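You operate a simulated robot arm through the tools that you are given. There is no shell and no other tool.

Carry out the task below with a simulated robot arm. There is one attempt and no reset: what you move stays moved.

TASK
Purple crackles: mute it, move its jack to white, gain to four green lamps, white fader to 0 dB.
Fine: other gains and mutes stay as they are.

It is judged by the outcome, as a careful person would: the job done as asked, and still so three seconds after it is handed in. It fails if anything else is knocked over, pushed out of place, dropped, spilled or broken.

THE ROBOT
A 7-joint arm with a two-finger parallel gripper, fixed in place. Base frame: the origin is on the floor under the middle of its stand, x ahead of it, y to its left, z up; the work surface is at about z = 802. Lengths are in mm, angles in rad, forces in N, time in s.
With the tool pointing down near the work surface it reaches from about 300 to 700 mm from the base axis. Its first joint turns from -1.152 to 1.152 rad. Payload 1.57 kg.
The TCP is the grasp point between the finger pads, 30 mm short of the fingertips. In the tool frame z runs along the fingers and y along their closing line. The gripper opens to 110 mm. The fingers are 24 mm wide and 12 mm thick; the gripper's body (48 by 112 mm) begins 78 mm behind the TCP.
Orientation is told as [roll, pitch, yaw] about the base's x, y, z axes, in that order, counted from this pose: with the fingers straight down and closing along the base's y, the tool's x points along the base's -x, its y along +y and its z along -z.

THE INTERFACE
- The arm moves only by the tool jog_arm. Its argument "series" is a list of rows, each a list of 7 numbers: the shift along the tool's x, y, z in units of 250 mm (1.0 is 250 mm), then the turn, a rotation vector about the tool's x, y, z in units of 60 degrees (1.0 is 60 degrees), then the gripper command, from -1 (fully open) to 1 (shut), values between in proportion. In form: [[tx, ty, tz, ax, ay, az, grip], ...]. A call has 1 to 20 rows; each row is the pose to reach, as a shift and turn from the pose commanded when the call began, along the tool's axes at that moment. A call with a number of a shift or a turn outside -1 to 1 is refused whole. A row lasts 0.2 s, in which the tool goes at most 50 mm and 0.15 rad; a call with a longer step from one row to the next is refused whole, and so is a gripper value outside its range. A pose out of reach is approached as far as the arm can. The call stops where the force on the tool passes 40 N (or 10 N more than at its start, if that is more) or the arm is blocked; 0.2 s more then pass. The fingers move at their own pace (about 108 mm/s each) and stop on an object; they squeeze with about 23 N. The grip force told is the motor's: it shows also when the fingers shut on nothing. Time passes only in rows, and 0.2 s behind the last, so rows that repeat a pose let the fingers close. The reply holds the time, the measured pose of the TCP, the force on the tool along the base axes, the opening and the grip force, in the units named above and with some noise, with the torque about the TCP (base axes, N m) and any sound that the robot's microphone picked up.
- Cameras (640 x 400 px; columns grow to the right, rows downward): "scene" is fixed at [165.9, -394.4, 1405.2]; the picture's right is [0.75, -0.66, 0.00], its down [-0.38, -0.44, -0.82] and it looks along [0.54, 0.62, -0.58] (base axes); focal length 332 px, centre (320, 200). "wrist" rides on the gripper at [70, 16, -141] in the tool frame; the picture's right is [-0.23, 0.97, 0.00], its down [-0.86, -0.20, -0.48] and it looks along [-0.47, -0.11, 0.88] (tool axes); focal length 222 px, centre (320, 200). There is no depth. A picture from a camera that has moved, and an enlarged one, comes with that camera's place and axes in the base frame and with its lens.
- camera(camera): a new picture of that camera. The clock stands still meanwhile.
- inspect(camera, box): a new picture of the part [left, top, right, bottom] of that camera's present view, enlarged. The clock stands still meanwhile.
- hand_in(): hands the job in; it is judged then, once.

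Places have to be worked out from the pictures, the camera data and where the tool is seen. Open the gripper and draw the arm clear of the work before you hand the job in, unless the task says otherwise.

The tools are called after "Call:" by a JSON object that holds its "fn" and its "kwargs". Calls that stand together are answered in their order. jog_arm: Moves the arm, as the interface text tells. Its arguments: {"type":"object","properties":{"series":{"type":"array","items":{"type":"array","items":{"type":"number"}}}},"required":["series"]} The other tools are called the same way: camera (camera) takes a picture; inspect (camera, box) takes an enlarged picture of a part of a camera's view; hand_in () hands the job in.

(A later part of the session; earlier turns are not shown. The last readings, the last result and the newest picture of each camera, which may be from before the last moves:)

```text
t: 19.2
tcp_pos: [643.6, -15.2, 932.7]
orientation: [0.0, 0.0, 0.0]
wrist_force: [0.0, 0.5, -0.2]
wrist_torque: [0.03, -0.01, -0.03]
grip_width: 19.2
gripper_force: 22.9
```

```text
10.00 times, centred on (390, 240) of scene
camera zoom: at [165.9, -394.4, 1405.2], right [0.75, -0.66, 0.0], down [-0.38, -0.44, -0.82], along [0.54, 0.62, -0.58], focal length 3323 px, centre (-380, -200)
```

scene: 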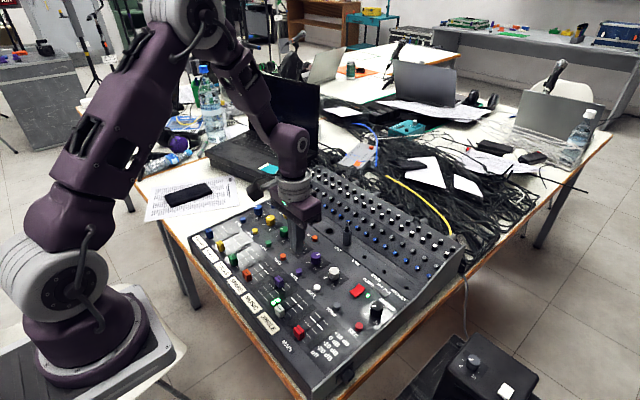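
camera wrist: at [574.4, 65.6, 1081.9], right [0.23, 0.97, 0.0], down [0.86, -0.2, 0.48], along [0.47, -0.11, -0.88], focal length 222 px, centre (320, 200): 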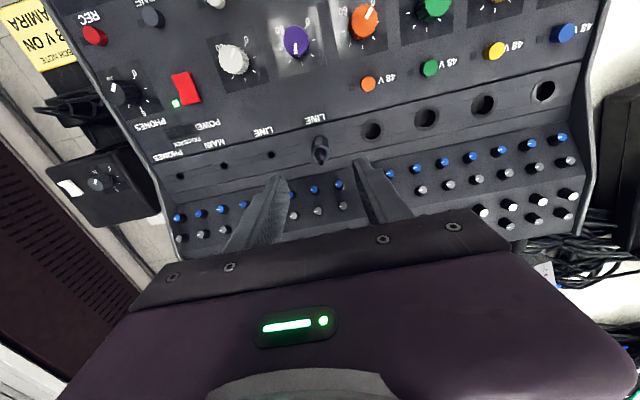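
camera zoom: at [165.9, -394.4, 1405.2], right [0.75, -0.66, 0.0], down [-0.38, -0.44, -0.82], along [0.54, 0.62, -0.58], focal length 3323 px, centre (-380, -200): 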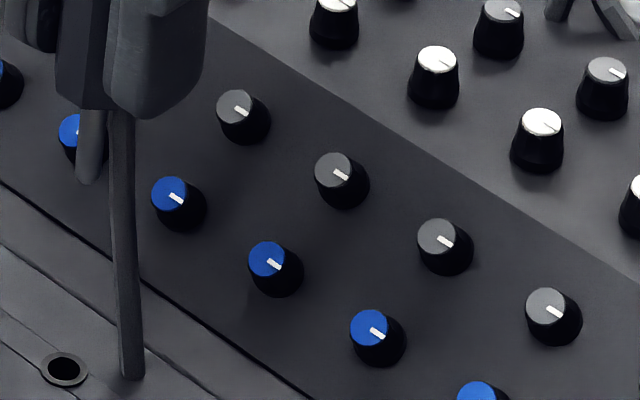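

I lower by exactly 40 mm to the same height as my reference view over the purple socket and take the identical zoom for a direct comparison.

Call:
{"fn": "jog_arm", "kwargs": {"series": [[0, 0, 0.08, 0, 0, 0, 1], [0, 0, 0.16, 0, 0, 0, 1], [0, 0, 0.16, 0, 0, 0, 1], [0, 0, 0.16, 0, 0, 0, 1]]}}

Call:
{"fn": "inspect", "kwargs": {"camera": "wrist", "box": [290, 140, 350, 190]}}

Call:
{"fn": "inspect", "kwargs": {"camera": "scene", "box": [360, 220, 410, 265]}}

```text
t: 20.2
tcp_pos: [644.6, -16.4, 892.5]
orientation: [0.0, 0.001, 0.0]
wrist_force: [0.3, 0.9, -0.3]
wrist_torque: [0.01, 0.03, 0.02]
grip_width: 19.3
gripper_force: 23.2
```

```text
8.00 times, centred on (320, 165) of wrist
camera zoom: at [573.7, 0.5, 1034.3], right [0.23, 0.97, 0.0], down [0.86, -0.2, 0.48], along [0.47, -0.11, -0.88], focal length 1777 px, centre (320, 480)
```

zoom: 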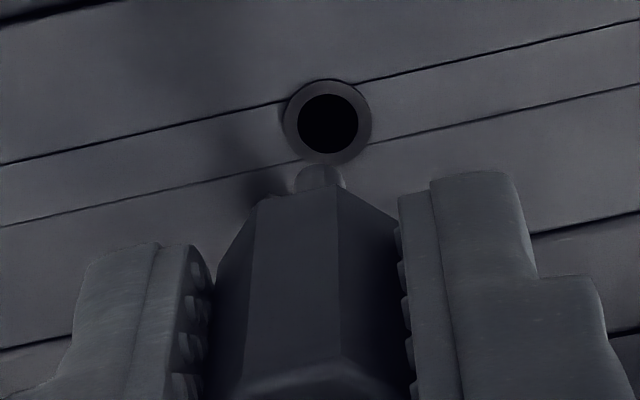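

```text
8.89 times, centred on (385, 242) of scene
camera zoom: at [165.9, -394.4, 1405.2], right [0.75, -0.66, 0.0], down [-0.38, -0.44, -0.82], along [0.54, 0.62, -0.58], focal length 2954 px, centre (-258, -178)
```

zoom: 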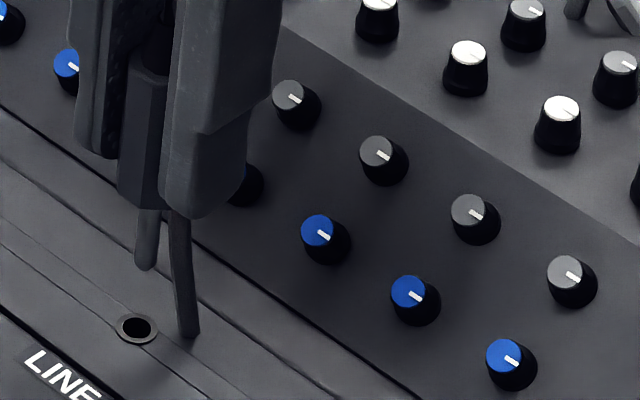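

Relative to the reference the socket sits only about 0.3–0.4 mm further in +y, so I correct by 0.4 mm and lower to just above the socket.

Call:
{"fn": "jog_arm", "kwargs": {"series": [[0, 0.0016, 0.02, 0, 0, 0, 1], [0, 0.0016, 0.06, 0, 0, 0, 1], [0, 0.0016, 0.1, 0, 0, 0, 1], [0, 0.0016, 0.116, 0, 0, 0, 1], [0, 0.0016, 0.116, 0, 0, 0, 1]]}}

Call:
{"fn": "inspect", "kwargs": {"camera": "scene", "box": [360, 220, 400, 250]}}

Call:
{"fn": "inspect", "kwargs": {"camera": "wrist", "box": [290, 130, 350, 180]}}

```text
t: 21.4
tcp_pos: [645.3, -15.9, 862.6]
orientation: [0.0, 0.001, 0.0]
wrist_force: [-0.1, 0.3, -0.1]
wrist_torque: [0.0, 0.02, -0.02]
grip_width: 19.0
gripper_force: 23.2
```

```text
13.33 times, centred on (380, 235) of scene
camera zoom: at [165.9, -394.4, 1405.2], right [0.75, -0.66, 0.0], down [-0.38, -0.44, -0.82], along [0.54, 0.62, -0.58], focal length 4430 px, centre (-480, -267)
```

zoom: 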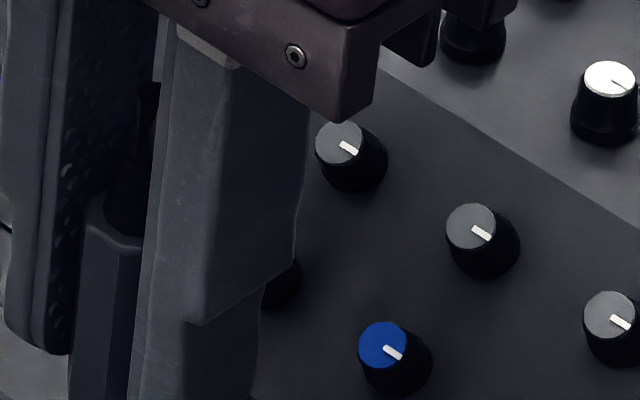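

```text
8.00 times, centred on (320, 155) of wrist
camera zoom: at [573.8, 1.2, 1005.1], right [0.23, 0.97, 0.0], down [0.86, -0.2, 0.48], along [0.47, -0.11, -0.88], focal length 1777 px, centre (320, 560)
```

zoom: 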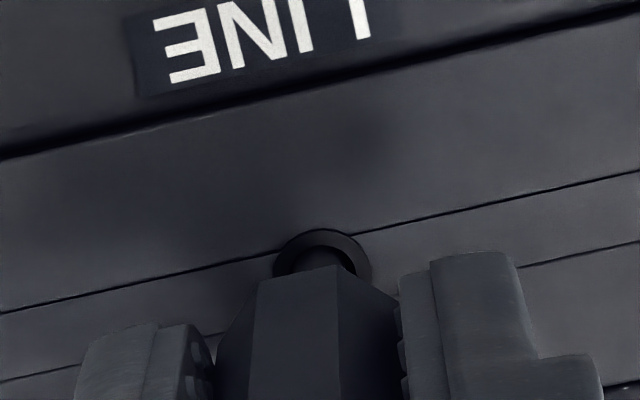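

The pin looks to be right over the hole; I take a scene zoom at the socket itself before inserting.

Call:
{"fn": "inspect", "kwargs": {"camera": "scene", "box": [355, 240, 400, 275]}}

```text
11.43 times, centred on (378, 258) of scene
camera zoom: at [165.9, -394.4, 1405.2], right [0.75, -0.66, 0.0], down [-0.38, -0.44, -0.82], along [0.54, 0.62, -0.58], focal length 3797 px, centre (-337, -457)
```

zoom: 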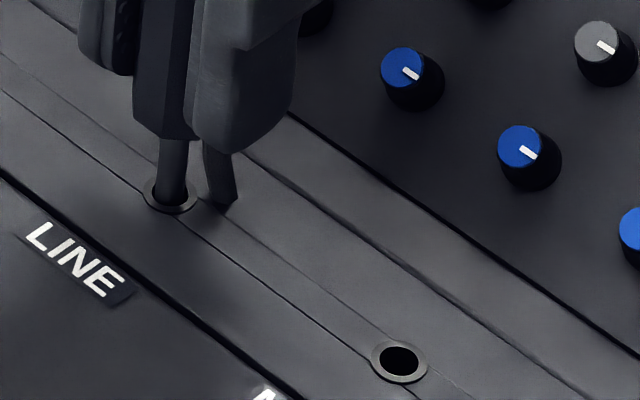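

The pin is centred in the hole. I insert it in small steps, watching the force.

Call:
{"fn": "jog_arm", "kwargs": {"series": [[0, 0, 0.012, 0, 0, 0, 1], [0, 0, 0.024, 0, 0, 0, 1], [0, 0, 0.036, 0, 0, 0, 1], [0, 0, 0.048, 0, 0, 0, 1], [0, 0, 0.056, 0, 0, 0, 1]]}}

Call:
{"fn": "inspect", "kwargs": {"camera": "scene", "box": [355, 240, 400, 275]}}

```text
t: 22.6
tcp_pos: [643.7, -16.7, 849.1]
orientation: [0.001, 0.0, 0.0]
wrist_force: [0.1, 0.1, -0.3]
wrist_torque: [0.02, 0.02, -0.03]
grip_width: 19.0
gripper_force: 23.1
```

```text
11.43 times, centred on (378, 258) of scene
camera zoom: at [165.9, -394.4, 1405.2], right [0.75, -0.66, 0.0], down [-0.38, -0.44, -0.82], along [0.54, 0.62, -0.58], focal length 3797 px, centre (-337, -457)
```

zoom: 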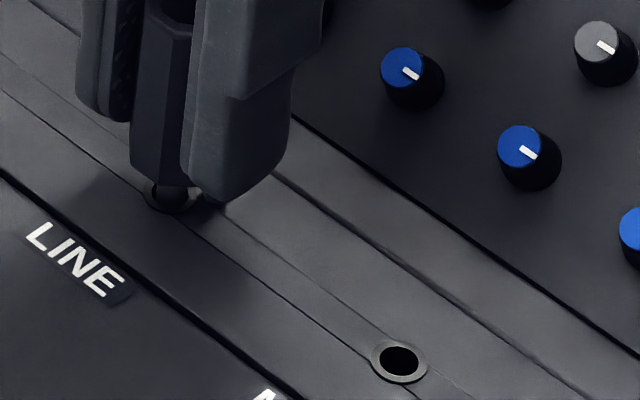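

It slides in without force. I continue down the remaining ~12 mm until it seats.

Call:
{"fn": "jog_arm", "kwargs": {"series": [[0, 0, 0.012, 0, 0, 0, 1], [0, 0, 0.024, 0, 0, 0, 1], [0, 0, 0.036, 0, 0, 0, 1], [0, 0, 0.044, 0, 0, 0, 1], [0, 0, 0.048, 0, 0, 0, 1]]}}

Call:
{"fn": "inspect", "kwargs": {"camera": "scene", "box": [355, 240, 400, 275]}}

Call:
{"fn": "inspect", "kwargs": {"camera": "scene", "box": [180, 200, 420, 380]}}

```text
t: 23.8
tcp_pos: [644.1, -14.7, 836.8]
orientation: [0.0, 0.0, -0.002]
wrist_force: [-2.5, 0.4, 4.9]
wrist_torque: [-0.03, 0.1, 0.01]
grip_width: 19.2
gripper_force: 23.0
```

```text
11.43 times, centred on (378, 258) of scene
camera zoom: at [165.7, -394.4, 1405.2], right [0.75, -0.66, 0.0], down [-0.38, -0.44, -0.82], along [0.54, 0.62, -0.58], focal length 3797 px, centre (-337, -457)
```

zoom: 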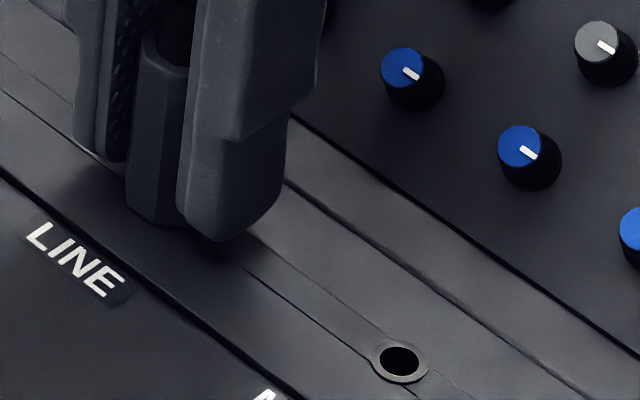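

```text
2.22 times, centred on (300, 290) of scene
camera zoom: at [165.7, -394.4, 1405.2], right [0.75, -0.66, 0.0], down [-0.38, -0.44, -0.82], along [0.54, 0.62, -0.58], focal length 738 px, centre (364, 0)
```

zoom: 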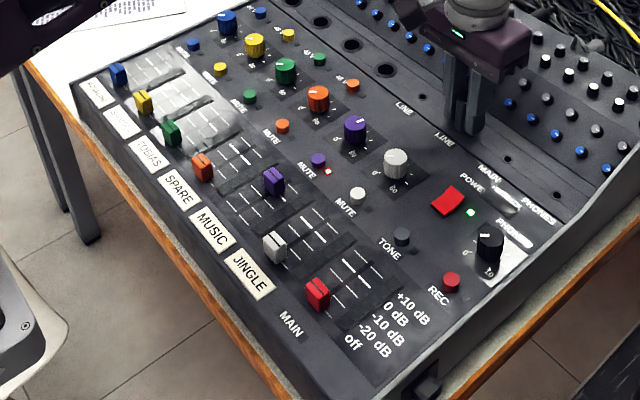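

There is about 5 N of upward reaction, so the collar is on the panel. I push another millimetre to be sure it's fully seated, then look at it.

Call:
{"fn": "jog_arm", "kwargs": {"series": [[0, 0, 0.003, 0, 0, 0, 1], [0, 0, 0.006, 0, 0, 0, 1], [0, 0, 0.006, 0, 0, 0, 1]]}}

Call:
{"fn": "inspect", "kwargs": {"camera": "wrist", "box": [240, 120, 400, 240]}}

```text
t: 24.6
tcp_pos: [644.8, -17.0, 836.9]
orientation: [0.002, -0.002, -0.001]
wrist_force: [-4.3, 3.4, 20.8]
wrist_torque: [0.03, 0.16, 0.01]
grip_width: 19.4
gripper_force: 22.7
```

```text
3.33 times, centred on (320, 180) of wrist
camera zoom: at [573.7, 0.9, 978.6], right [0.23, 0.97, 0.0], down [0.85, -0.2, 0.48], along [0.47, -0.11, -0.88], focal length 740 px, centre (320, 267)
```

zoom: 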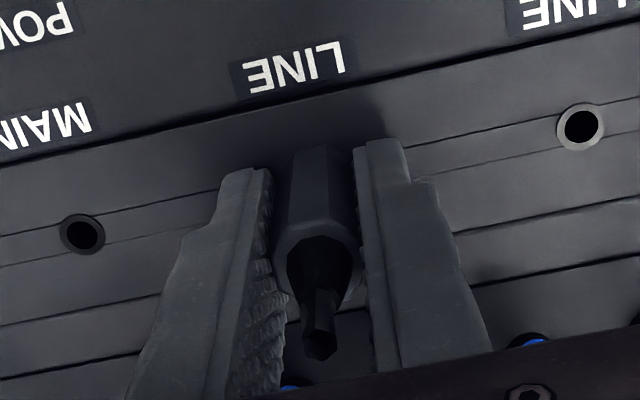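

It's firmly seated (20 N reaction, no further travel). I relieve the push, open the gripper to 55 mm and rise straight up.

Call:
{"fn": "jog_arm", "kwargs": {"series": [[0, 0, -0.006, 0, 0, 0, 1], [0, 0, -0.006, 0, 0, 0, 0.6], [0, 0, -0.006, 0, 0, 0, 0.2], [0, 0, -0.006, 0, 0, 0, 0.0], [0, 0, -0.006, 0, 0, 0, 0.0]]}}

Call:
{"fn": "inspect", "kwargs": {"camera": "scene", "box": [340, 200, 420, 270]}}

```text
t: 25.8
tcp_pos: [644.7, -15.3, 837.2]
orientation: [0.0, -0.001, 0.0]
wrist_force: [-0.6, 0.6, -0.1]
wrist_torque: [0.02, -0.01, -0.03]
grip_width: 55.2
gripper_force: 0.0
```

```text
5.71 times, centred on (380, 235) of scene
camera zoom: at [165.9, -394.4, 1405.2], right [0.75, -0.66, 0.0], down [-0.38, -0.44, -0.82], along [0.54, 0.62, -0.58], focal length 1899 px, centre (-23, 0)
```

zoom: 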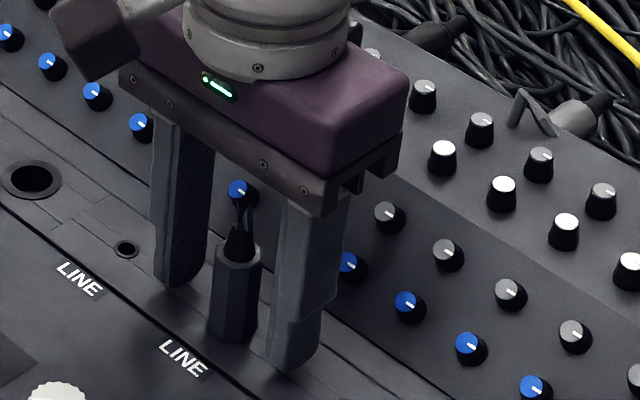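

The plug stands seated in white's socket. I rise and move back above the white gain knob.

Call:
{"fn": "jog_arm", "kwargs": {"series": [[0, 0, -0.1, 0, 0, 0, 0.0], [0, 0, -0.25, 0, 0, 0, 0.0], [0, 0, -0.38, 0, 0, 0, 0.0], [0.15, 0, -0.38, 0, 0, 0, 0.0], [0.3, 0, -0.38, 0, 0, 0, 0.0], [0.426, 0, -0.38, 0, 0, 0, 0.0], [0.426, 0, -0.38, 0, 0, 0, 0.0]]}}

Call:
{"fn": "inspect", "kwargs": {"camera": "wrist", "box": [240, 110, 400, 230]}}

Call:
{"fn": "camera", "kwargs": {"camera": "wrist"}}

Call:
{"fn": "inspect", "kwargs": {"camera": "scene", "box": [300, 210, 400, 300]}}

```text
t: 27.4
tcp_pos: [538.3, -16.1, 933.6]
orientation: [-0.002, -0.001, -0.001]
wrist_force: [0.0, 0.3, -0.1]
wrist_torque: [-0.02, 0.01, 0.0]
grip_width: 54.9
gripper_force: 0.1
```

```text
3.33 times, centred on (320, 170) of wrist
camera zoom: at [466.9, 0.6, 1074.6], right [0.23, 0.97, 0.0], down [0.85, -0.2, 0.48], along [0.47, -0.11, -0.88], focal length 740 px, centre (320, 300)
```

zoom: 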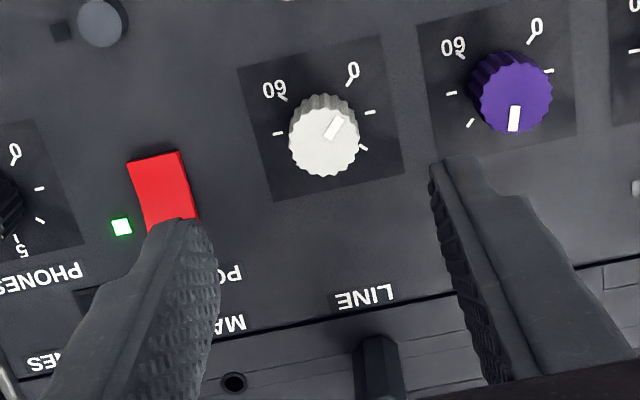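

```text
taken
camera wrist: at [466.9, 0.6, 1074.6], right [0.23, 0.97, 0.0], down [0.85, -0.2, 0.48], along [0.47, -0.11, -0.88], focal length 222 px, centre (320, 200)
```

wrist: 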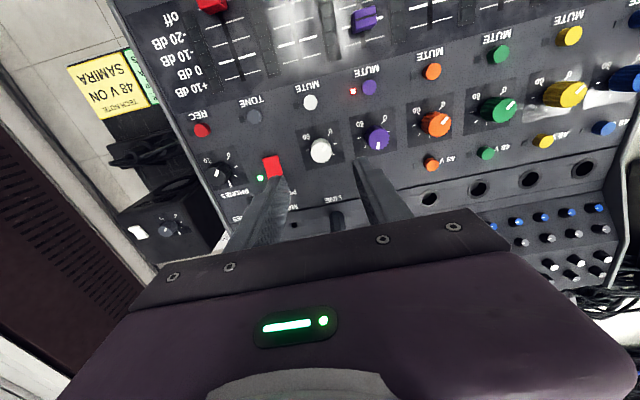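

```text
4.44 times, centred on (350, 255) of scene
camera zoom: at [165.8, -394.4, 1405.2], right [0.75, -0.66, 0.0], down [-0.38, -0.44, -0.82], along [0.54, 0.62, -0.58], focal length 1477 px, centre (187, -44)
```

zoom: 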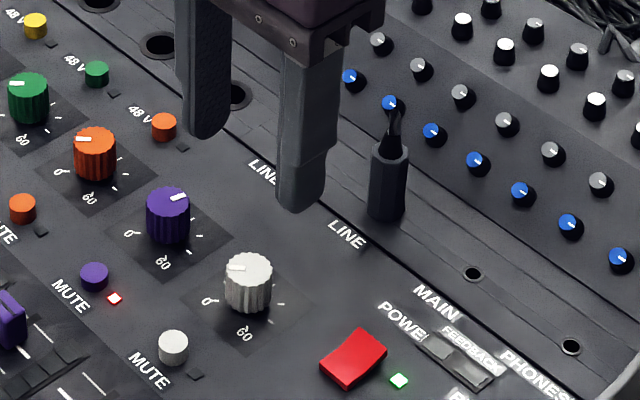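

I zoom in on the white knob for a precise centre and pointer direction.

Call:
{"fn": "inspect", "kwargs": {"camera": "wrist", "box": [290, 120, 350, 170]}}

Call:
{"fn": "inspect", "kwargs": {"camera": "scene", "box": [335, 260, 375, 290]}}

```text
8.00 times, centred on (320, 145) of wrist
camera zoom: at [466.9, 0.6, 1074.6], right [0.23, 0.97, 0.0], down [0.85, -0.2, 0.48], along [0.47, -0.11, -0.88], focal length 1777 px, centre (320, 640)
```

zoom: 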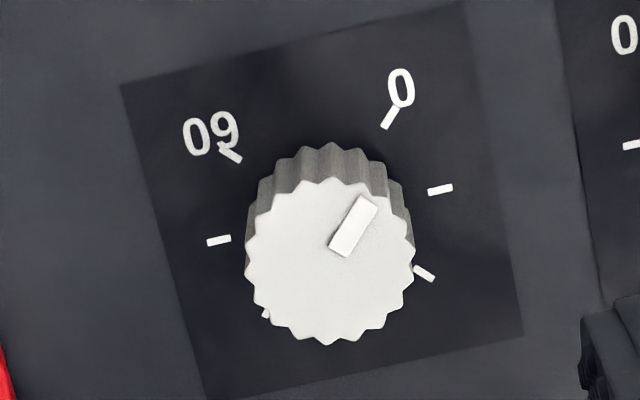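

```text
13.33 times, centred on (355, 275) of scene
camera zoom: at [165.8, -394.4, 1405.2], right [0.75, -0.66, 0.0], down [-0.38, -0.44, -0.82], along [0.54, 0.62, -0.58], focal length 4430 px, centre (-147, -800)
```

zoom: 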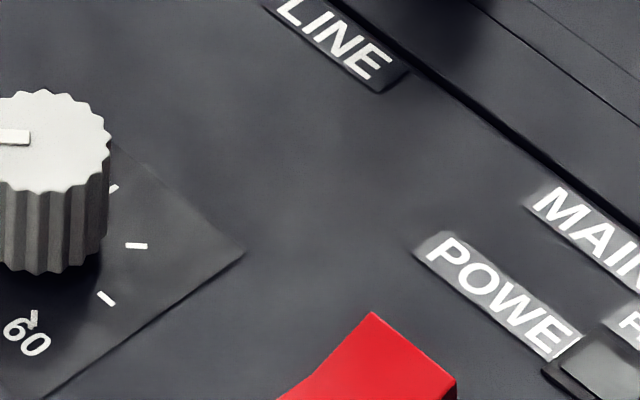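

The ticks are 45° apart with "0" and "60" at the front, and the knob axis is at about (539.4, -15.1) with its top at z≈827, ∅24 mm. The pointer is exactly at 0, so it needs clockwise turning (+az). I pre-rotate the gripper by -60° at height and centre it over the knob.

Call:
{"fn": "jog_arm", "kwargs": {"series": [[-0.0092, 0, 0, 0, 0, -0.14, 0.1], [-0.0092, 0, 0, 0, 0, -0.28, 0.2], [-0.0092, 0, 0, 0, 0, -0.42, 0.2], [-0.0092, 0, 0, 0, 0, -0.56, 0.2], [-0.0092, 0, 0, 0, 0, -0.7, 0.2], [-0.0092, 0, 0, 0, 0, -0.84, 0.2], [-0.0092, 0, 0, 0, 0, -0.98, 0.2], [-0.0092, 0, 0, 0, 0, -1, 0.2], [-0.0092, 0, 0, 0, 0, -1, 0.2]]}}

Call:
{"fn": "camera", "kwargs": {"camera": "wrist"}}

Call:
{"fn": "inspect", "kwargs": {"camera": "wrist", "box": [240, 90, 400, 220]}}

Call:
{"fn": "inspect", "kwargs": {"camera": "scene", "box": [290, 210, 390, 300]}}

```text
t: 29.4
tcp_pos: [541.3, -15.9, 932.9]
orientation: [0.0, -0.001, 1.05]
wrist_force: [0.1, -0.7, 0.0]
wrist_torque: [-0.02, 0.0, 0.01]
grip_width: 43.8
gripper_force: 0.1
```

```text
taken
camera wrist: at [490.7, -67.6, 1074.1], right [-0.73, 0.68, 0.0], down [0.6, 0.64, 0.48], along [0.33, 0.35, -0.88], focal length 222 px, centre (320, 200)
```

wrist: 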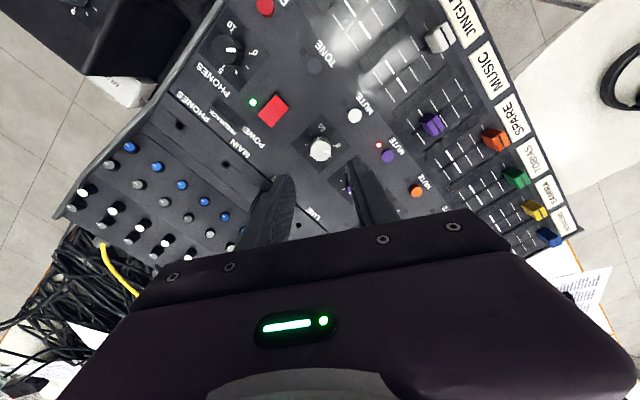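

```text
3.08 times, centred on (320, 155) of wrist
camera zoom: at [490.7, -67.6, 1074.1], right [-0.73, 0.68, 0.0], down [0.6, 0.64, 0.48], along [0.33, 0.35, -0.88], focal length 684 px, centre (320, 338)
```

zoom: 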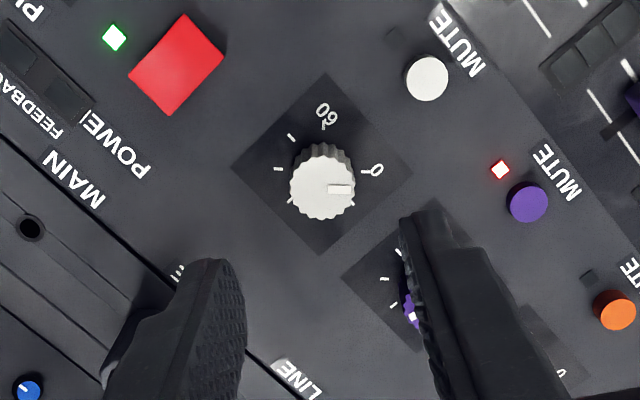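

```text
4.44 times, centred on (340, 255) of scene
camera zoom: at [165.9, -394.4, 1405.2], right [0.75, -0.66, 0.0], down [-0.38, -0.44, -0.82], along [0.54, 0.62, -0.58], focal length 1477 px, centre (231, -44)
```

zoom: 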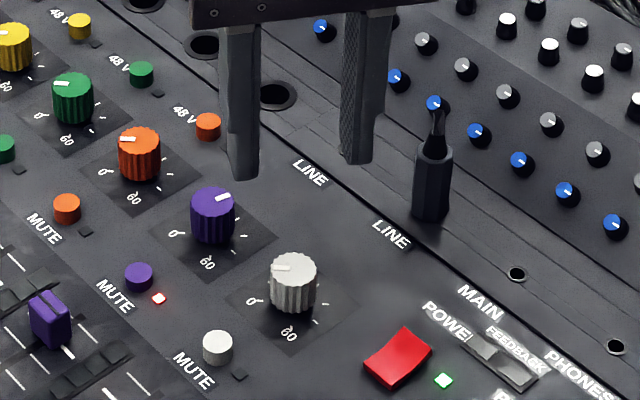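

The knob projects right on the TCP axis (within 0.5 mm). I descend around the knob to tip z≈807.

Call:
{"fn": "jog_arm", "kwargs": {"series": [[0, 0, 0.12, 0, 0, 0, 0.2], [0, 0, 0.24, 0, 0, 0, 0.2], [0, 0, 0.34, 0, 0, 0, 0.2], [0, 0, 0.384, 0, 0, 0, 0.2], [0, 0, 0.384, 0, 0, 0, 0.2]]}}

Call:
{"fn": "inspect", "kwargs": {"camera": "wrist", "box": [240, 90, 400, 220]}}

Call:
{"fn": "inspect", "kwargs": {"camera": "scene", "box": [290, 230, 390, 310]}}

```text
t: 30.6
tcp_pos: [541.3, -16.8, 836.9]
orientation: [-0.001, 0.0, 1.048]
wrist_force: [-0.4, -0.3, 0.2]
wrist_torque: [0.01, 0.0, 0.0]
grip_width: 43.9
gripper_force: 0.1
```

```text
3.08 times, centred on (320, 155) of wrist
camera zoom: at [491.2, -67.9, 977.8], right [-0.73, 0.68, 0.0], down [0.6, 0.64, 0.48], along [0.33, 0.35, -0.88], focal length 684 px, centre (320, 338)
```

zoom: 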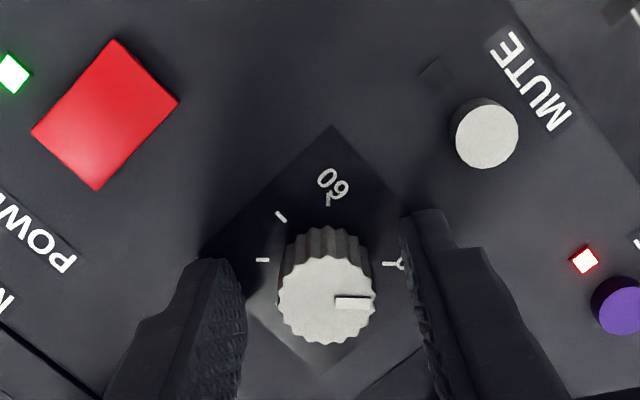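

```text
5.00 times, centred on (340, 270) of scene
camera zoom: at [165.9, -394.4, 1405.2], right [0.75, -0.66, 0.0], down [-0.38, -0.44, -0.82], along [0.54, 0.62, -0.58], focal length 1661 px, centre (220, -150)
```

zoom: 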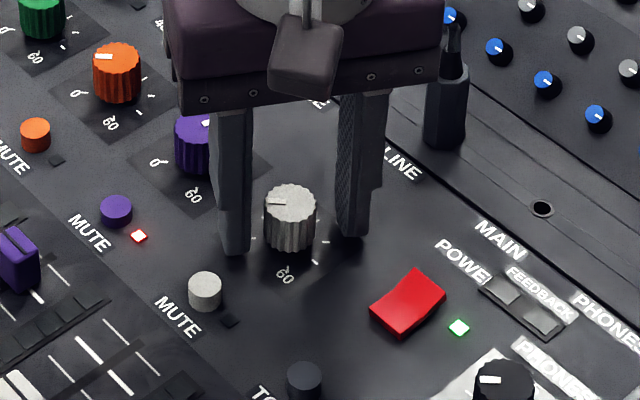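

The fingers straddle the knob with clearance all round. I close on it.

Call:
{"fn": "jog_arm", "kwargs": {"series": [[0, 0, 0, 0, 0, 0, 0.45], [0, 0, 0, 0, 0, 0, 0.6], [0, 0, 0, 0, 0, 0, 1], [0, 0, 0, 0, 0, 0, 1]]}}

Call:
{"fn": "inspect", "kwargs": {"camera": "wrist", "box": [240, 90, 400, 220]}}

```text
t: 31.6
tcp_pos: [539.6, -15.0, 835.5]
orientation: [0.004, -0.001, 1.047]
wrist_force: [-15.3, 10.6, 4.3]
wrist_torque: [-0.07, 0.2, 0.0]
grip_width: 24.1
gripper_force: 36.2
```

```text
3.08 times, centred on (320, 155) of wrist
camera zoom: at [490.3, -67.2, 977.9], right [-0.73, 0.68, 0.0], down [0.6, 0.64, 0.48], along [0.32, 0.35, -0.88], focal length 684 px, centre (320, 338)
```

zoom: 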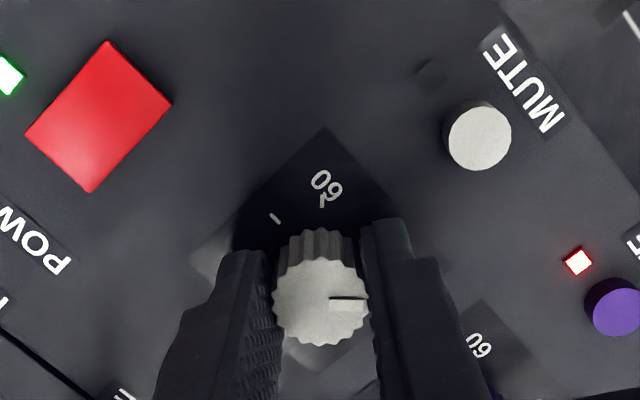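

Closing produced a ~18 N side force along the closing line, meaning I'm off by about 1.1 mm along it. I shift the command by that to relieve it before turning.

Call:
{"fn": "jog_arm", "kwargs": {"series": [[0, 0.0024, 0, 0, 0, 0, 1], [0, 0.0046, 0, 0, 0, 0, 1], [0, 0.0046, 0, 0, 0, 0, 1]]}}

```text
t: 32.4
tcp_pos: [540.1, -15.3, 836.3]
orientation: [-0.001, -0.001, 1.048]
wrist_force: [-8.3, 9.2, -12.9]
wrist_torque: [-0.42, 0.18, 0.04]
grip_width: 24.2
gripper_force: 36.0
```

Some force remains (incl. a downward component). I hold a moment and read again, with a look.

Call:
{"fn": "jog_arm", "kwargs": {"series": [[0, 0, 0, 0, 0, 0, 1], [0, 0, 0, 0, 0, 0, 1]]}}

Call:
{"fn": "inspect", "kwargs": {"camera": "wrist", "box": [240, 90, 400, 220]}}

Call:
{"fn": "inspect", "kwargs": {"camera": "scene", "box": [290, 230, 390, 310]}}

```text
t: 33.0
tcp_pos: [539.7, -15.2, 835.4]
orientation: [0.001, 0.001, 1.046]
wrist_force: [-8.1, 5.9, -19.8]
wrist_torque: [0.24, -0.21, -0.04]
grip_width: 23.8
gripper_force: 35.9
```

```text
3.08 times, centred on (320, 155) of wrist
camera zoom: at [489.9, -67.1, 977.8], right [-0.73, 0.68, 0.0], down [0.6, 0.64, 0.48], along [0.33, 0.35, -0.88], focal length 684 px, centre (320, 338)
```

zoom: 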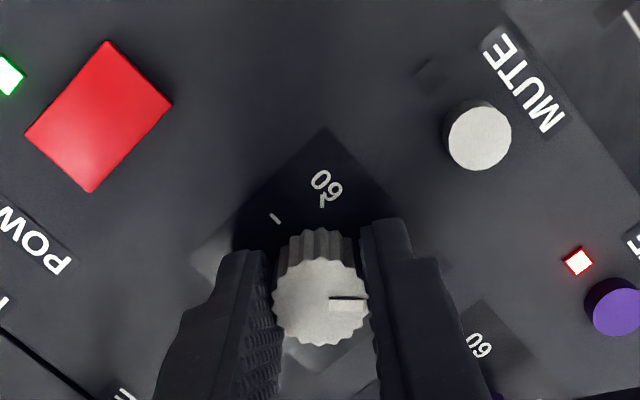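

```text
5.00 times, centred on (340, 270) of scene
camera zoom: at [166.0, -394.3, 1405.2], right [0.75, -0.66, 0.0], down [-0.38, -0.44, -0.82], along [0.54, 0.62, -0.58], focal length 1661 px, centre (220, -150)
```

zoom: 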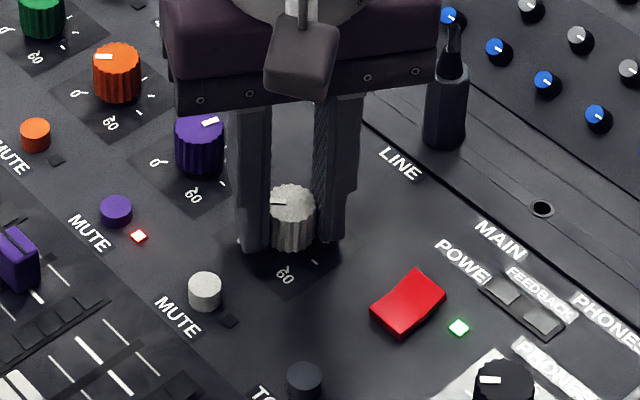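

A residual ~10 N side force is still in the same direction. I open slightly, shift another 0.6 mm, and regrip for a clean grasp.

Call:
{"fn": "jog_arm", "kwargs": {"series": [[0, 0, 0, 0, 0, 0, 0.45], [0, 0.0024, 0, 0, 0, 0, 0.45], [0, 0.0024, 0, 0, 0, 0, 0.45]]}}

Call:
{"fn": "jog_arm", "kwargs": {"series": [[0, 0, 0, 0, 0, 0, 0.55], [0, 0, 0, 0, 0, 0, 0.6], [0, 0, 0, 0, 0, 0, 0.8], [0, 0, 0, 0, 0, 0, 1], [0, 0, 0, 0, 0, 0, 1]]}}

```text
t: 33.8
tcp_pos: [539.7, -15.8, 836.2]
orientation: [0.001, 0.002, 1.047]
wrist_force: [0.0, 0.7, -0.7]
wrist_torque: [-0.01, 0.03, -0.02]
grip_width: 30.1
gripper_force: 0.1
```

```text
t: 35.0
tcp_pos: [539.9, -14.4, 836.3]
orientation: [-0.002, 0.0, 1.046]
wrist_force: [4.3, -1.7, -0.9]
wrist_torque: [0.03, -0.06, 0.02]
grip_width: 23.9
gripper_force: 36.0
```

The grip is now nearly balanced (about 4.5 N). I turn the knob clockwise by 60° and look at the meter.

Call:
{"fn": "jog_arm", "kwargs": {"series": [[0, 0, 0, 0, 0, 0.1, 1], [0, 0, 0, 0, 0, 0.2, 1], [0, 0, 0, 0, 0, 0.32, 1], [0, 0, 0, 0, 0, 0.44, 1], [0, 0, 0, 0, 0, 0.56, 1], [0, 0, 0, 0, 0, 0.68, 1], [0, 0, 0, 0, 0, 0.8, 1], [0, 0, 0, 0, 0, 0.9, 1], [0, 0, 0, 0, 0, 1.0, 1], [0, 0, 0, 0, 0, 1.0, 1]]}}

Call:
{"fn": "inspect", "kwargs": {"camera": "wrist", "box": [220, 20, 420, 200]}}

Call:
{"fn": "inspect", "kwargs": {"camera": "scene", "box": [240, 230, 390, 340]}}

```text
t: 37.2
tcp_pos: [540.7, -15.5, 835.6]
orientation: [0.0, -0.002, -0.001]
wrist_force: [9.3, -4.9, -0.2]
wrist_torque: [-0.09, -0.84, 0.0]
grip_width: 24.2
gripper_force: 36.1
```

```text
2.22 times, centred on (320, 110) of wrist
camera zoom: at [468.9, 1.7, 978.2], right [0.23, 0.97, 0.0], down [0.85, -0.2, 0.48], along [0.47, -0.11, -0.88], focal length 494 px, centre (320, 400)
```

zoom: 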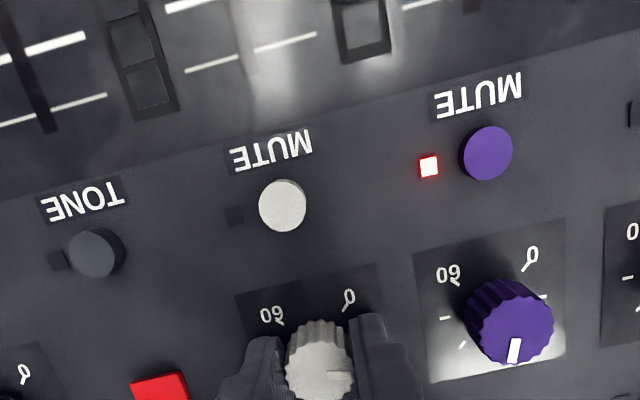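

```text
3.64 times, centred on (315, 285) of scene
camera zoom: at [166.1, -394.5, 1405.1], right [0.75, -0.66, 0.0], down [-0.38, -0.44, -0.82], along [0.54, 0.62, -0.58], focal length 1208 px, centre (338, -109)
```

zoom: 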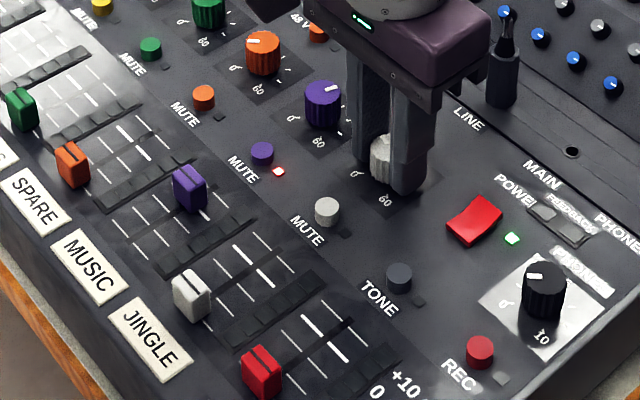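

The knob turned with the gripper (pointer now at about 13 dB), and no white lamp lights yet. I turn another 60°.

Call:
{"fn": "jog_arm", "kwargs": {"series": [[0, 0, 0, 0, 0, 0.12, 1], [0, 0, 0, 0, 0, 0.24, 1], [0, 0, 0, 0, 0, 0.36, 1], [0, 0, 0, 0, 0, 0.48, 1], [0, 0, 0, 0, 0, 0.6, 1], [0, 0, 0, 0, 0, 0.72, 1], [0, 0, 0, 0, 0, 0.84, 1], [0, 0, 0, 0, 0, 0.92, 1], [0, 0, 0, 0, 0, 1.0, 1], [0, 0, 0, 0, 0, 1.0, 1]]}}

Call:
{"fn": "inspect", "kwargs": {"camera": "scene", "box": [240, 230, 390, 340]}}

Call:
{"fn": "inspect", "kwargs": {"camera": "wrist", "box": [220, 20, 420, 200]}}

```text
t: 39.4
tcp_pos: [539.9, -14.1, 836.1]
orientation: [-0.002, 0.002, -1.05]
wrist_force: [11.9, -4.4, 10.9]
wrist_torque: [-0.15, -0.11, 0.01]
grip_width: 24.1
gripper_force: 35.8
```

```text
3.64 times, centred on (315, 285) of scene
camera zoom: at [165.9, -394.5, 1405.2], right [0.75, -0.66, 0.0], down [-0.38, -0.44, -0.82], along [0.54, 0.62, -0.58], focal length 1208 px, centre (338, -109)
```

zoom: 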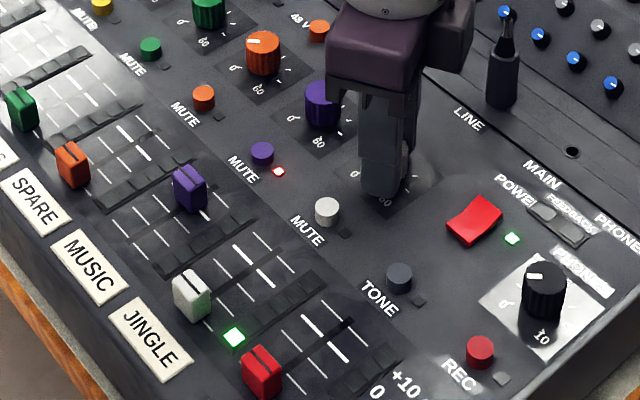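

```text
2.22 times, centred on (320, 110) of wrist
camera zoom: at [518.0, 53.9, 978.3], right [0.96, 0.29, 0.0], down [0.25, -0.84, 0.48], along [0.14, -0.46, -0.88], focal length 494 px, centre (320, 400)
```

zoom: 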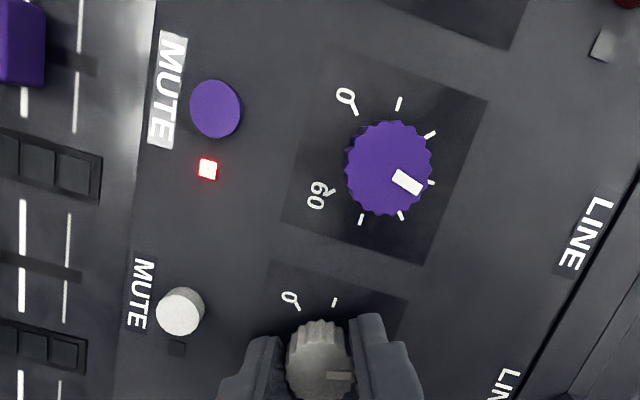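

One green lamp lights at about 26.7 dB; purple showed two at about 30 dB. I continue clockwise another 30° and check.

Call:
{"fn": "jog_arm", "kwargs": {"series": [[0, 0, 0, 0, 0, 0.1, 1], [0, 0, 0, 0, 0, 0.2, 1], [0, 0, 0, 0, 0, 0.3, 1], [0, 0, 0, 0, 0, 0.4, 1], [0, 0, 0, 0, 0, 0.5, 1], [0, 0, 0, 0, 0, 0.5, 1]]}}

Call:
{"fn": "inspect", "kwargs": {"camera": "scene", "box": [240, 230, 390, 340]}}

```text
t: 40.8
tcp_pos: [539.4, -14.9, 836.7]
orientation: [0.002, 0.0, -1.573]
wrist_force: [14.6, -3.6, 7.9]
wrist_torque: [-0.04, -0.23, 0.0]
grip_width: 24.0
gripper_force: 36.1
```

```text
3.64 times, centred on (315, 285) of scene
camera zoom: at [166.1, -394.5, 1405.1], right [0.75, -0.66, 0.0], down [-0.38, -0.44, -0.82], along [0.54, 0.62, -0.58], focal length 1208 px, centre (338, -109)
```

zoom: 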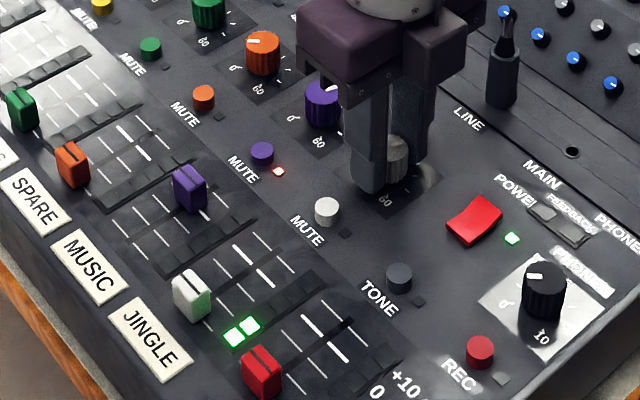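

Two lamps at about 33 dB. I continue another 30°.

Call:
{"fn": "jog_arm", "kwargs": {"series": [[0, 0, 0, 0, 0, 0.1, 1], [0, 0, 0, 0, 0, 0.2, 1], [0, 0, 0, 0, 0, 0.3, 1], [0, 0, 0, 0, 0, 0.4, 1], [0, 0, 0, 0, 0, 0.5, 1], [0, 0, 0, 0, 0, 0.5, 1]]}}

Call:
{"fn": "inspect", "kwargs": {"camera": "scene", "box": [240, 230, 390, 340]}}

```text
t: 42.2
tcp_pos: [541.3, -14.9, 836.0]
orientation: [0.001, 0.001, -2.098]
wrist_force: [18.8, -5.2, 2.2]
wrist_torque: [0.31, -0.41, 0.01]
grip_width: 24.1
gripper_force: 35.9
```

```text
3.64 times, centred on (315, 285) of scene
camera zoom: at [166.2, -394.5, 1405.1], right [0.75, -0.66, 0.0], down [-0.38, -0.44, -0.82], along [0.54, 0.62, -0.58], focal length 1208 px, centre (338, -109)
```

zoom: 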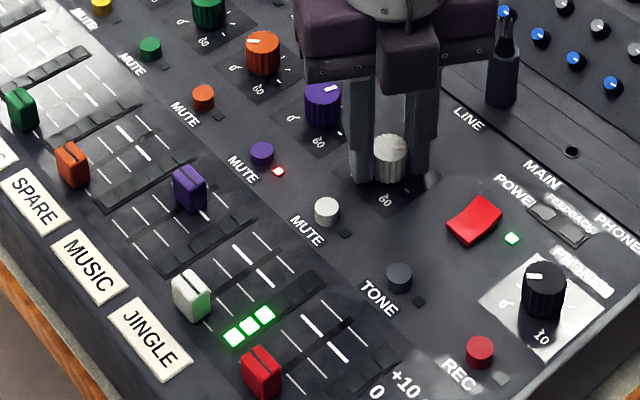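

Three lamps at about 40 dB, with a growing side force (19 N in +x), so the command sits about 1 mm short in x. I correct that a little while turning another 15°.

Call:
{"fn": "jog_arm", "kwargs": {"series": [[0.001, 0.0015, 0, 0, 0, 0.04, 1], [0.0016, 0.003, 0, 0, 0, 0.12, 1], [0.0016, 0.003, 0, 0, 0, 0.2, 1], [0.0016, 0.003, 0, 0, 0, 0.25, 1], [0.0016, 0.003, 0, 0, 0, 0.25, 1]]}}

Call:
{"fn": "inspect", "kwargs": {"camera": "scene", "box": [240, 230, 390, 340]}}

```text
t: 43.4
tcp_pos: [539.3, -14.4, 837.0]
orientation: [0.002, 0.0, -2.356]
wrist_force: [6.0, -1.7, 21.0]
wrist_torque: [-0.06, -0.04, 0.02]
grip_width: 24.2
gripper_force: 36.0
```

```text
3.64 times, centred on (315, 285) of scene
camera zoom: at [165.6, -394.4, 1405.2], right [0.75, -0.66, 0.0], down [-0.38, -0.44, -0.82], along [0.54, 0.62, -0.58], focal length 1208 px, centre (338, -109)
```

zoom: 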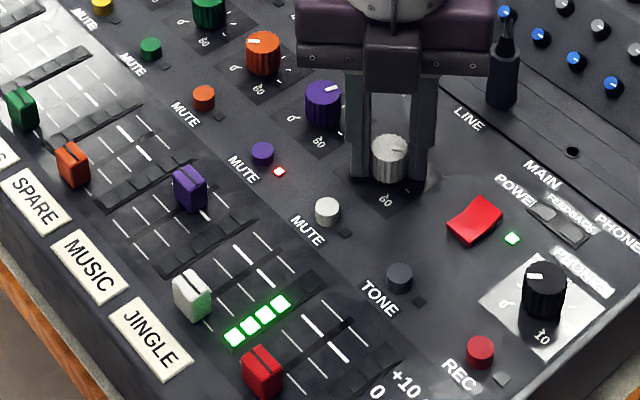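

Four green lamps at about 43 dB. I nudge another ~3.5° for margin above the threshold and confirm it remains at four.

Call:
{"fn": "jog_arm", "kwargs": {"series": [[0, 0, 0, 0, 0, 0.03, 1], [0, 0, 0, 0, 0, 0.06, 1], [0, 0, 0, 0, 0, 0.06, 1]]}}

Call:
{"fn": "inspect", "kwargs": {"camera": "scene", "box": [240, 230, 390, 340]}}

```text
t: 44.2
tcp_pos: [539.7, -14.7, 836.7]
orientation: [0.0, 0.001, -2.417]
wrist_force: [4.8, -2.3, 14.8]
wrist_torque: [-0.06, -0.15, -0.01]
grip_width: 24.3
gripper_force: 35.7
```

```text
3.64 times, centred on (315, 285) of scene
camera zoom: at [165.7, -394.5, 1405.2], right [0.75, -0.66, 0.0], down [-0.38, -0.44, -0.82], along [0.54, 0.62, -0.58], focal length 1208 px, centre (338, -109)
```

zoom: 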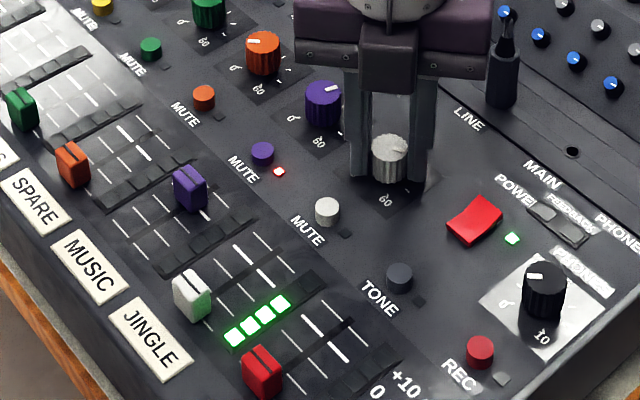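

Still four green. I open the fingers and lift off, then check the lamps again.

Call:
{"fn": "jog_arm", "kwargs": {"series": [[0, 0, 0, 0, 0, 0, 0.5], [0, 0, 0, 0, 0, 0, 0.2], [0, 0, 0, 0, 0, 0, 0.2], [0, 0, -0.1, 0, 0, 0, 0.2], [0, 0, -0.25, 0, 0, 0, 0.2], [0, 0, -0.4, 0, 0, 0, 0.2], [0, 0, -0.4, 0, 0, 0, 0.2]]}}

Call:
{"fn": "inspect", "kwargs": {"camera": "scene", "box": [240, 230, 390, 340]}}

Call:
{"fn": "camera", "kwargs": {"camera": "scene"}}

```text
t: 45.8
tcp_pos: [539.5, -16.2, 936.9]
orientation: [0.001, 0.0, -2.42]
wrist_force: [-0.3, -0.9, -0.3]
wrist_torque: [0.02, 0.03, 0.01]
grip_width: 44.1
gripper_force: 0.0
```

```text
3.64 times, centred on (315, 285) of scene
camera zoom: at [165.9, -394.4, 1405.2], right [0.75, -0.66, 0.0], down [-0.38, -0.44, -0.82], along [0.54, 0.62, -0.58], focal length 1208 px, centre (338, -109)
```

zoom: 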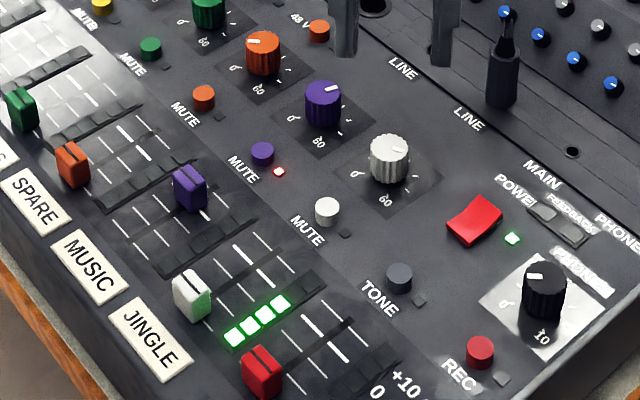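

```text
taken
```

scene: 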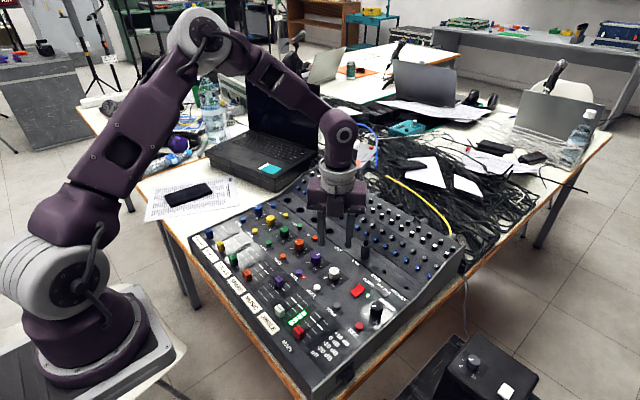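

Four green lamps hold after release. I turn the gripper back to zero yaw at height in three calls.

Call:
{"fn": "jog_arm", "kwargs": {"series": [[0, 0, 0, 0, 0, -0.14, 0.2], [0, 0, 0, 0, 0, -0.28, 0.2], [0, 0, 0, 0, 0, -0.42, 0.2], [0, 0, 0, 0, 0, -0.56, 0.2], [0, 0, 0, 0, 0, -0.7, 0.2], [0, 0, 0, 0, 0, -0.84, 0.2], [0, 0, 0, 0, 0, -0.98, 0.2], [0, 0, 0, 0, 0, -1, 0.2]]}}

Call:
{"fn": "jog_arm", "kwargs": {"series": [[0, 0, 0, 0, 0, -0.14, 0.2], [0, 0, 0, 0, 0, -0.28, 0.2], [0, 0, 0, 0, 0, -0.42, 0.2], [0, 0, 0, 0, 0, -0.56, 0.2], [0, 0, 0, 0, 0, -0.7, 0.2], [0, 0, 0, 0, 0, -0.84, 0.2], [0, 0, 0, 0, 0, -0.98, 0.2], [0, 0, 0, 0, 0, -1, 0.2]]}}

Call:
{"fn": "jog_arm", "kwargs": {"series": [[0, 0, 0, 0, 0, -0.14, 0.2], [0, 0, 0, 0, 0, -0.28, 0.2], [0, 0, 0, 0, 0, -0.31, 0.2], [0, 0, 0, 0, 0, -0.31, 0.2]]}}

```text
t: 47.6
tcp_pos: [540.2, -15.2, 937.2]
orientation: [0.0, 0.0, -1.37]
wrist_force: [-0.3, -0.2, -0.1]
wrist_torque: [0.0, -0.03, 0.01]
grip_width: 43.8
gripper_force: 0.1
```

```text
t: 49.4
tcp_pos: [540.0, -14.1, 936.3]
orientation: [-0.001, -0.001, -0.323]
wrist_force: [-0.4, -0.4, 0.1]
wrist_torque: [-0.01, 0.0, 0.02]
grip_width: 43.8
gripper_force: 0.1
```

```text
t: 50.4
tcp_pos: [540.3, -15.6, 936.5]
orientation: [0.001, -0.002, 0.003]
wrist_force: [0.4, -0.7, -0.6]
wrist_torque: [-0.01, 0.0, 0.02]
grip_width: 43.9
gripper_force: 0.1
```

Yaw is back at zero. I move over the white fader and inspect it.

Call:
{"fn": "jog_arm", "kwargs": {"series": [[0.16, 0, 0, 0, 0, 0, 0.2], [0.32, 0, 0, 0, 0, 0, 0.2], [0.48, 0, 0, 0, 0, 0, 0.2], [0.616, 0, 0, 0, 0, 0, 0.2], [0.616, 0, 0, 0, 0, 0, 0.2]]}}

Call:
{"fn": "camera", "kwargs": {"camera": "wrist"}}

Call:
{"fn": "inspect", "kwargs": {"camera": "wrist", "box": [270, 120, 370, 200]}}

Call:
{"fn": "inspect", "kwargs": {"camera": "scene", "box": [240, 270, 340, 340]}}

```text
t: 51.6
tcp_pos: [386.2, -14.6, 936.8]
orientation: [0.001, 0.0, 0.001]
wrist_force: [0.2, 0.1, -0.2]
wrist_torque: [-0.02, 0.01, 0.01]
grip_width: 44.1
gripper_force: 0.0
```

```text
taken
camera wrist: at [315.4, 1.7, 1078.5], right [0.23, 0.97, 0.0], down [0.86, -0.2, 0.48], along [0.47, -0.11, -0.88], focal length 222 px, centre (320, 200)
```

wrist: 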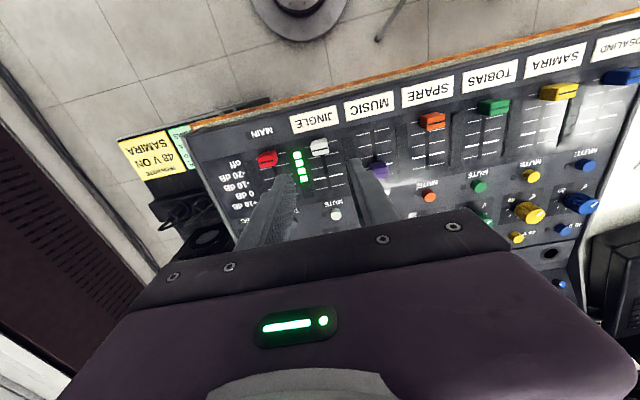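

```text
5.00 times, centred on (320, 160) of wrist
camera zoom: at [315.4, 1.7, 1078.5], right [0.23, 0.97, 0.0], down [0.86, -0.2, 0.48], along [0.47, -0.11, -0.88], focal length 1111 px, centre (320, 400)
```

zoom: 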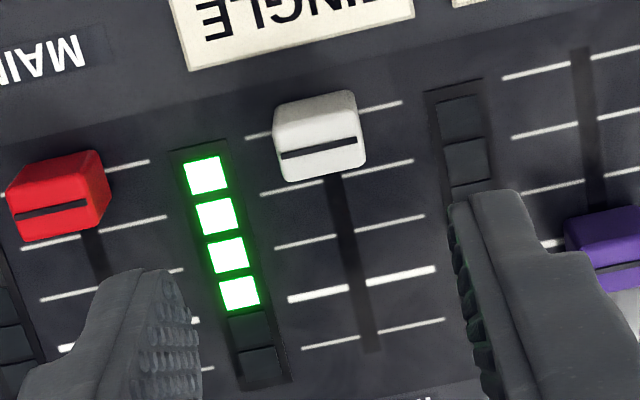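

```text
5.71 times, centred on (290, 305) of scene
camera zoom: at [165.8, -394.4, 1405.2], right [0.75, -0.66, 0.0], down [-0.38, -0.44, -0.82], along [0.54, 0.62, -0.58], focal length 1899 px, centre (491, -400)
```

zoom: 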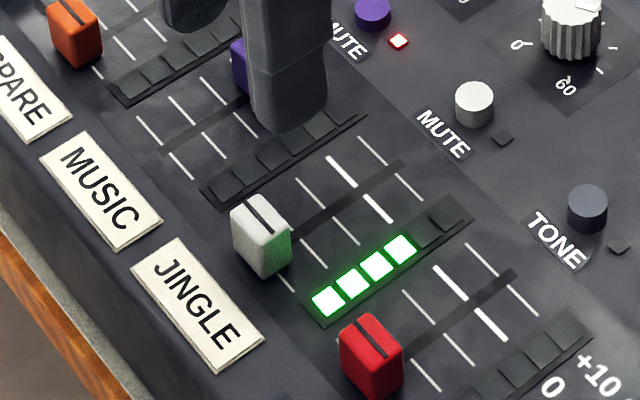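

The 0 dB line is at x≈430.7 (off at 385.1) and the white cap is at about (385.3, -14.7) with its top at z≈825. I descend around the cap with the fingers open.

Call:
{"fn": "jog_arm", "kwargs": {"series": [[0, -0.002, 0.12, 0, 0, 0, 0.2], [0, -0.002, 0.24, 0, 0, 0, 0.2], [0, -0.002, 0.34, 0, 0, 0, 0.2], [0, -0.002, 0.396, 0, 0, 0, 0.2], [0, -0.002, 0.396, 0, 0, 0, 0.2]]}}

Call:
{"fn": "inspect", "kwargs": {"camera": "wrist", "box": [250, 100, 390, 210]}}

Call:
{"fn": "inspect", "kwargs": {"camera": "scene", "box": [240, 270, 340, 340]}}

```text
t: 52.8
tcp_pos: [386.7, -15.4, 838.1]
orientation: [0.001, 0.0, 0.001]
wrist_force: [-0.2, -0.2, 0.3]
wrist_torque: [0.03, 0.04, -0.03]
grip_width: 44.0
gripper_force: 0.0
```

```text
3.64 times, centred on (320, 155) of wrist
camera zoom: at [315.2, 1.0, 979.4], right [0.23, 0.97, 0.0], down [0.85, -0.2, 0.48], along [0.47, -0.11, -0.88], focal length 808 px, centre (320, 364)
```

zoom: 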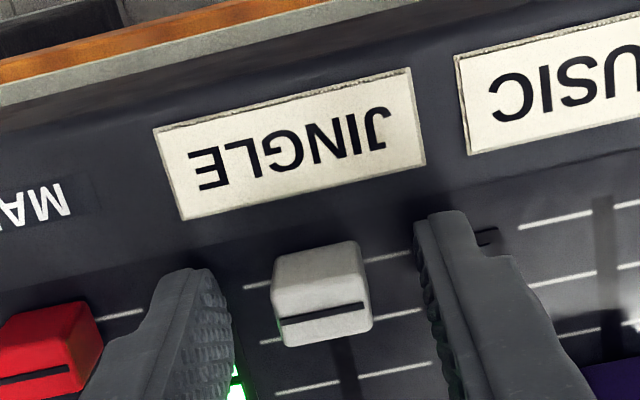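

```text
5.71 times, centred on (290, 305) of scene
camera zoom: at [165.9, -394.4, 1405.2], right [0.75, -0.66, 0.0], down [-0.38, -0.44, -0.82], along [0.54, 0.62, -0.58], focal length 1899 px, centre (491, -400)
```

zoom: 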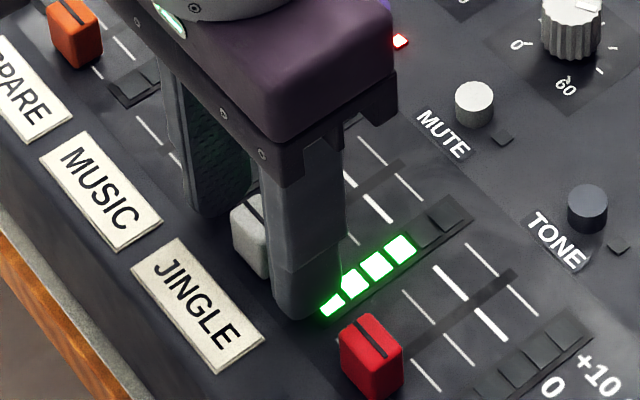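

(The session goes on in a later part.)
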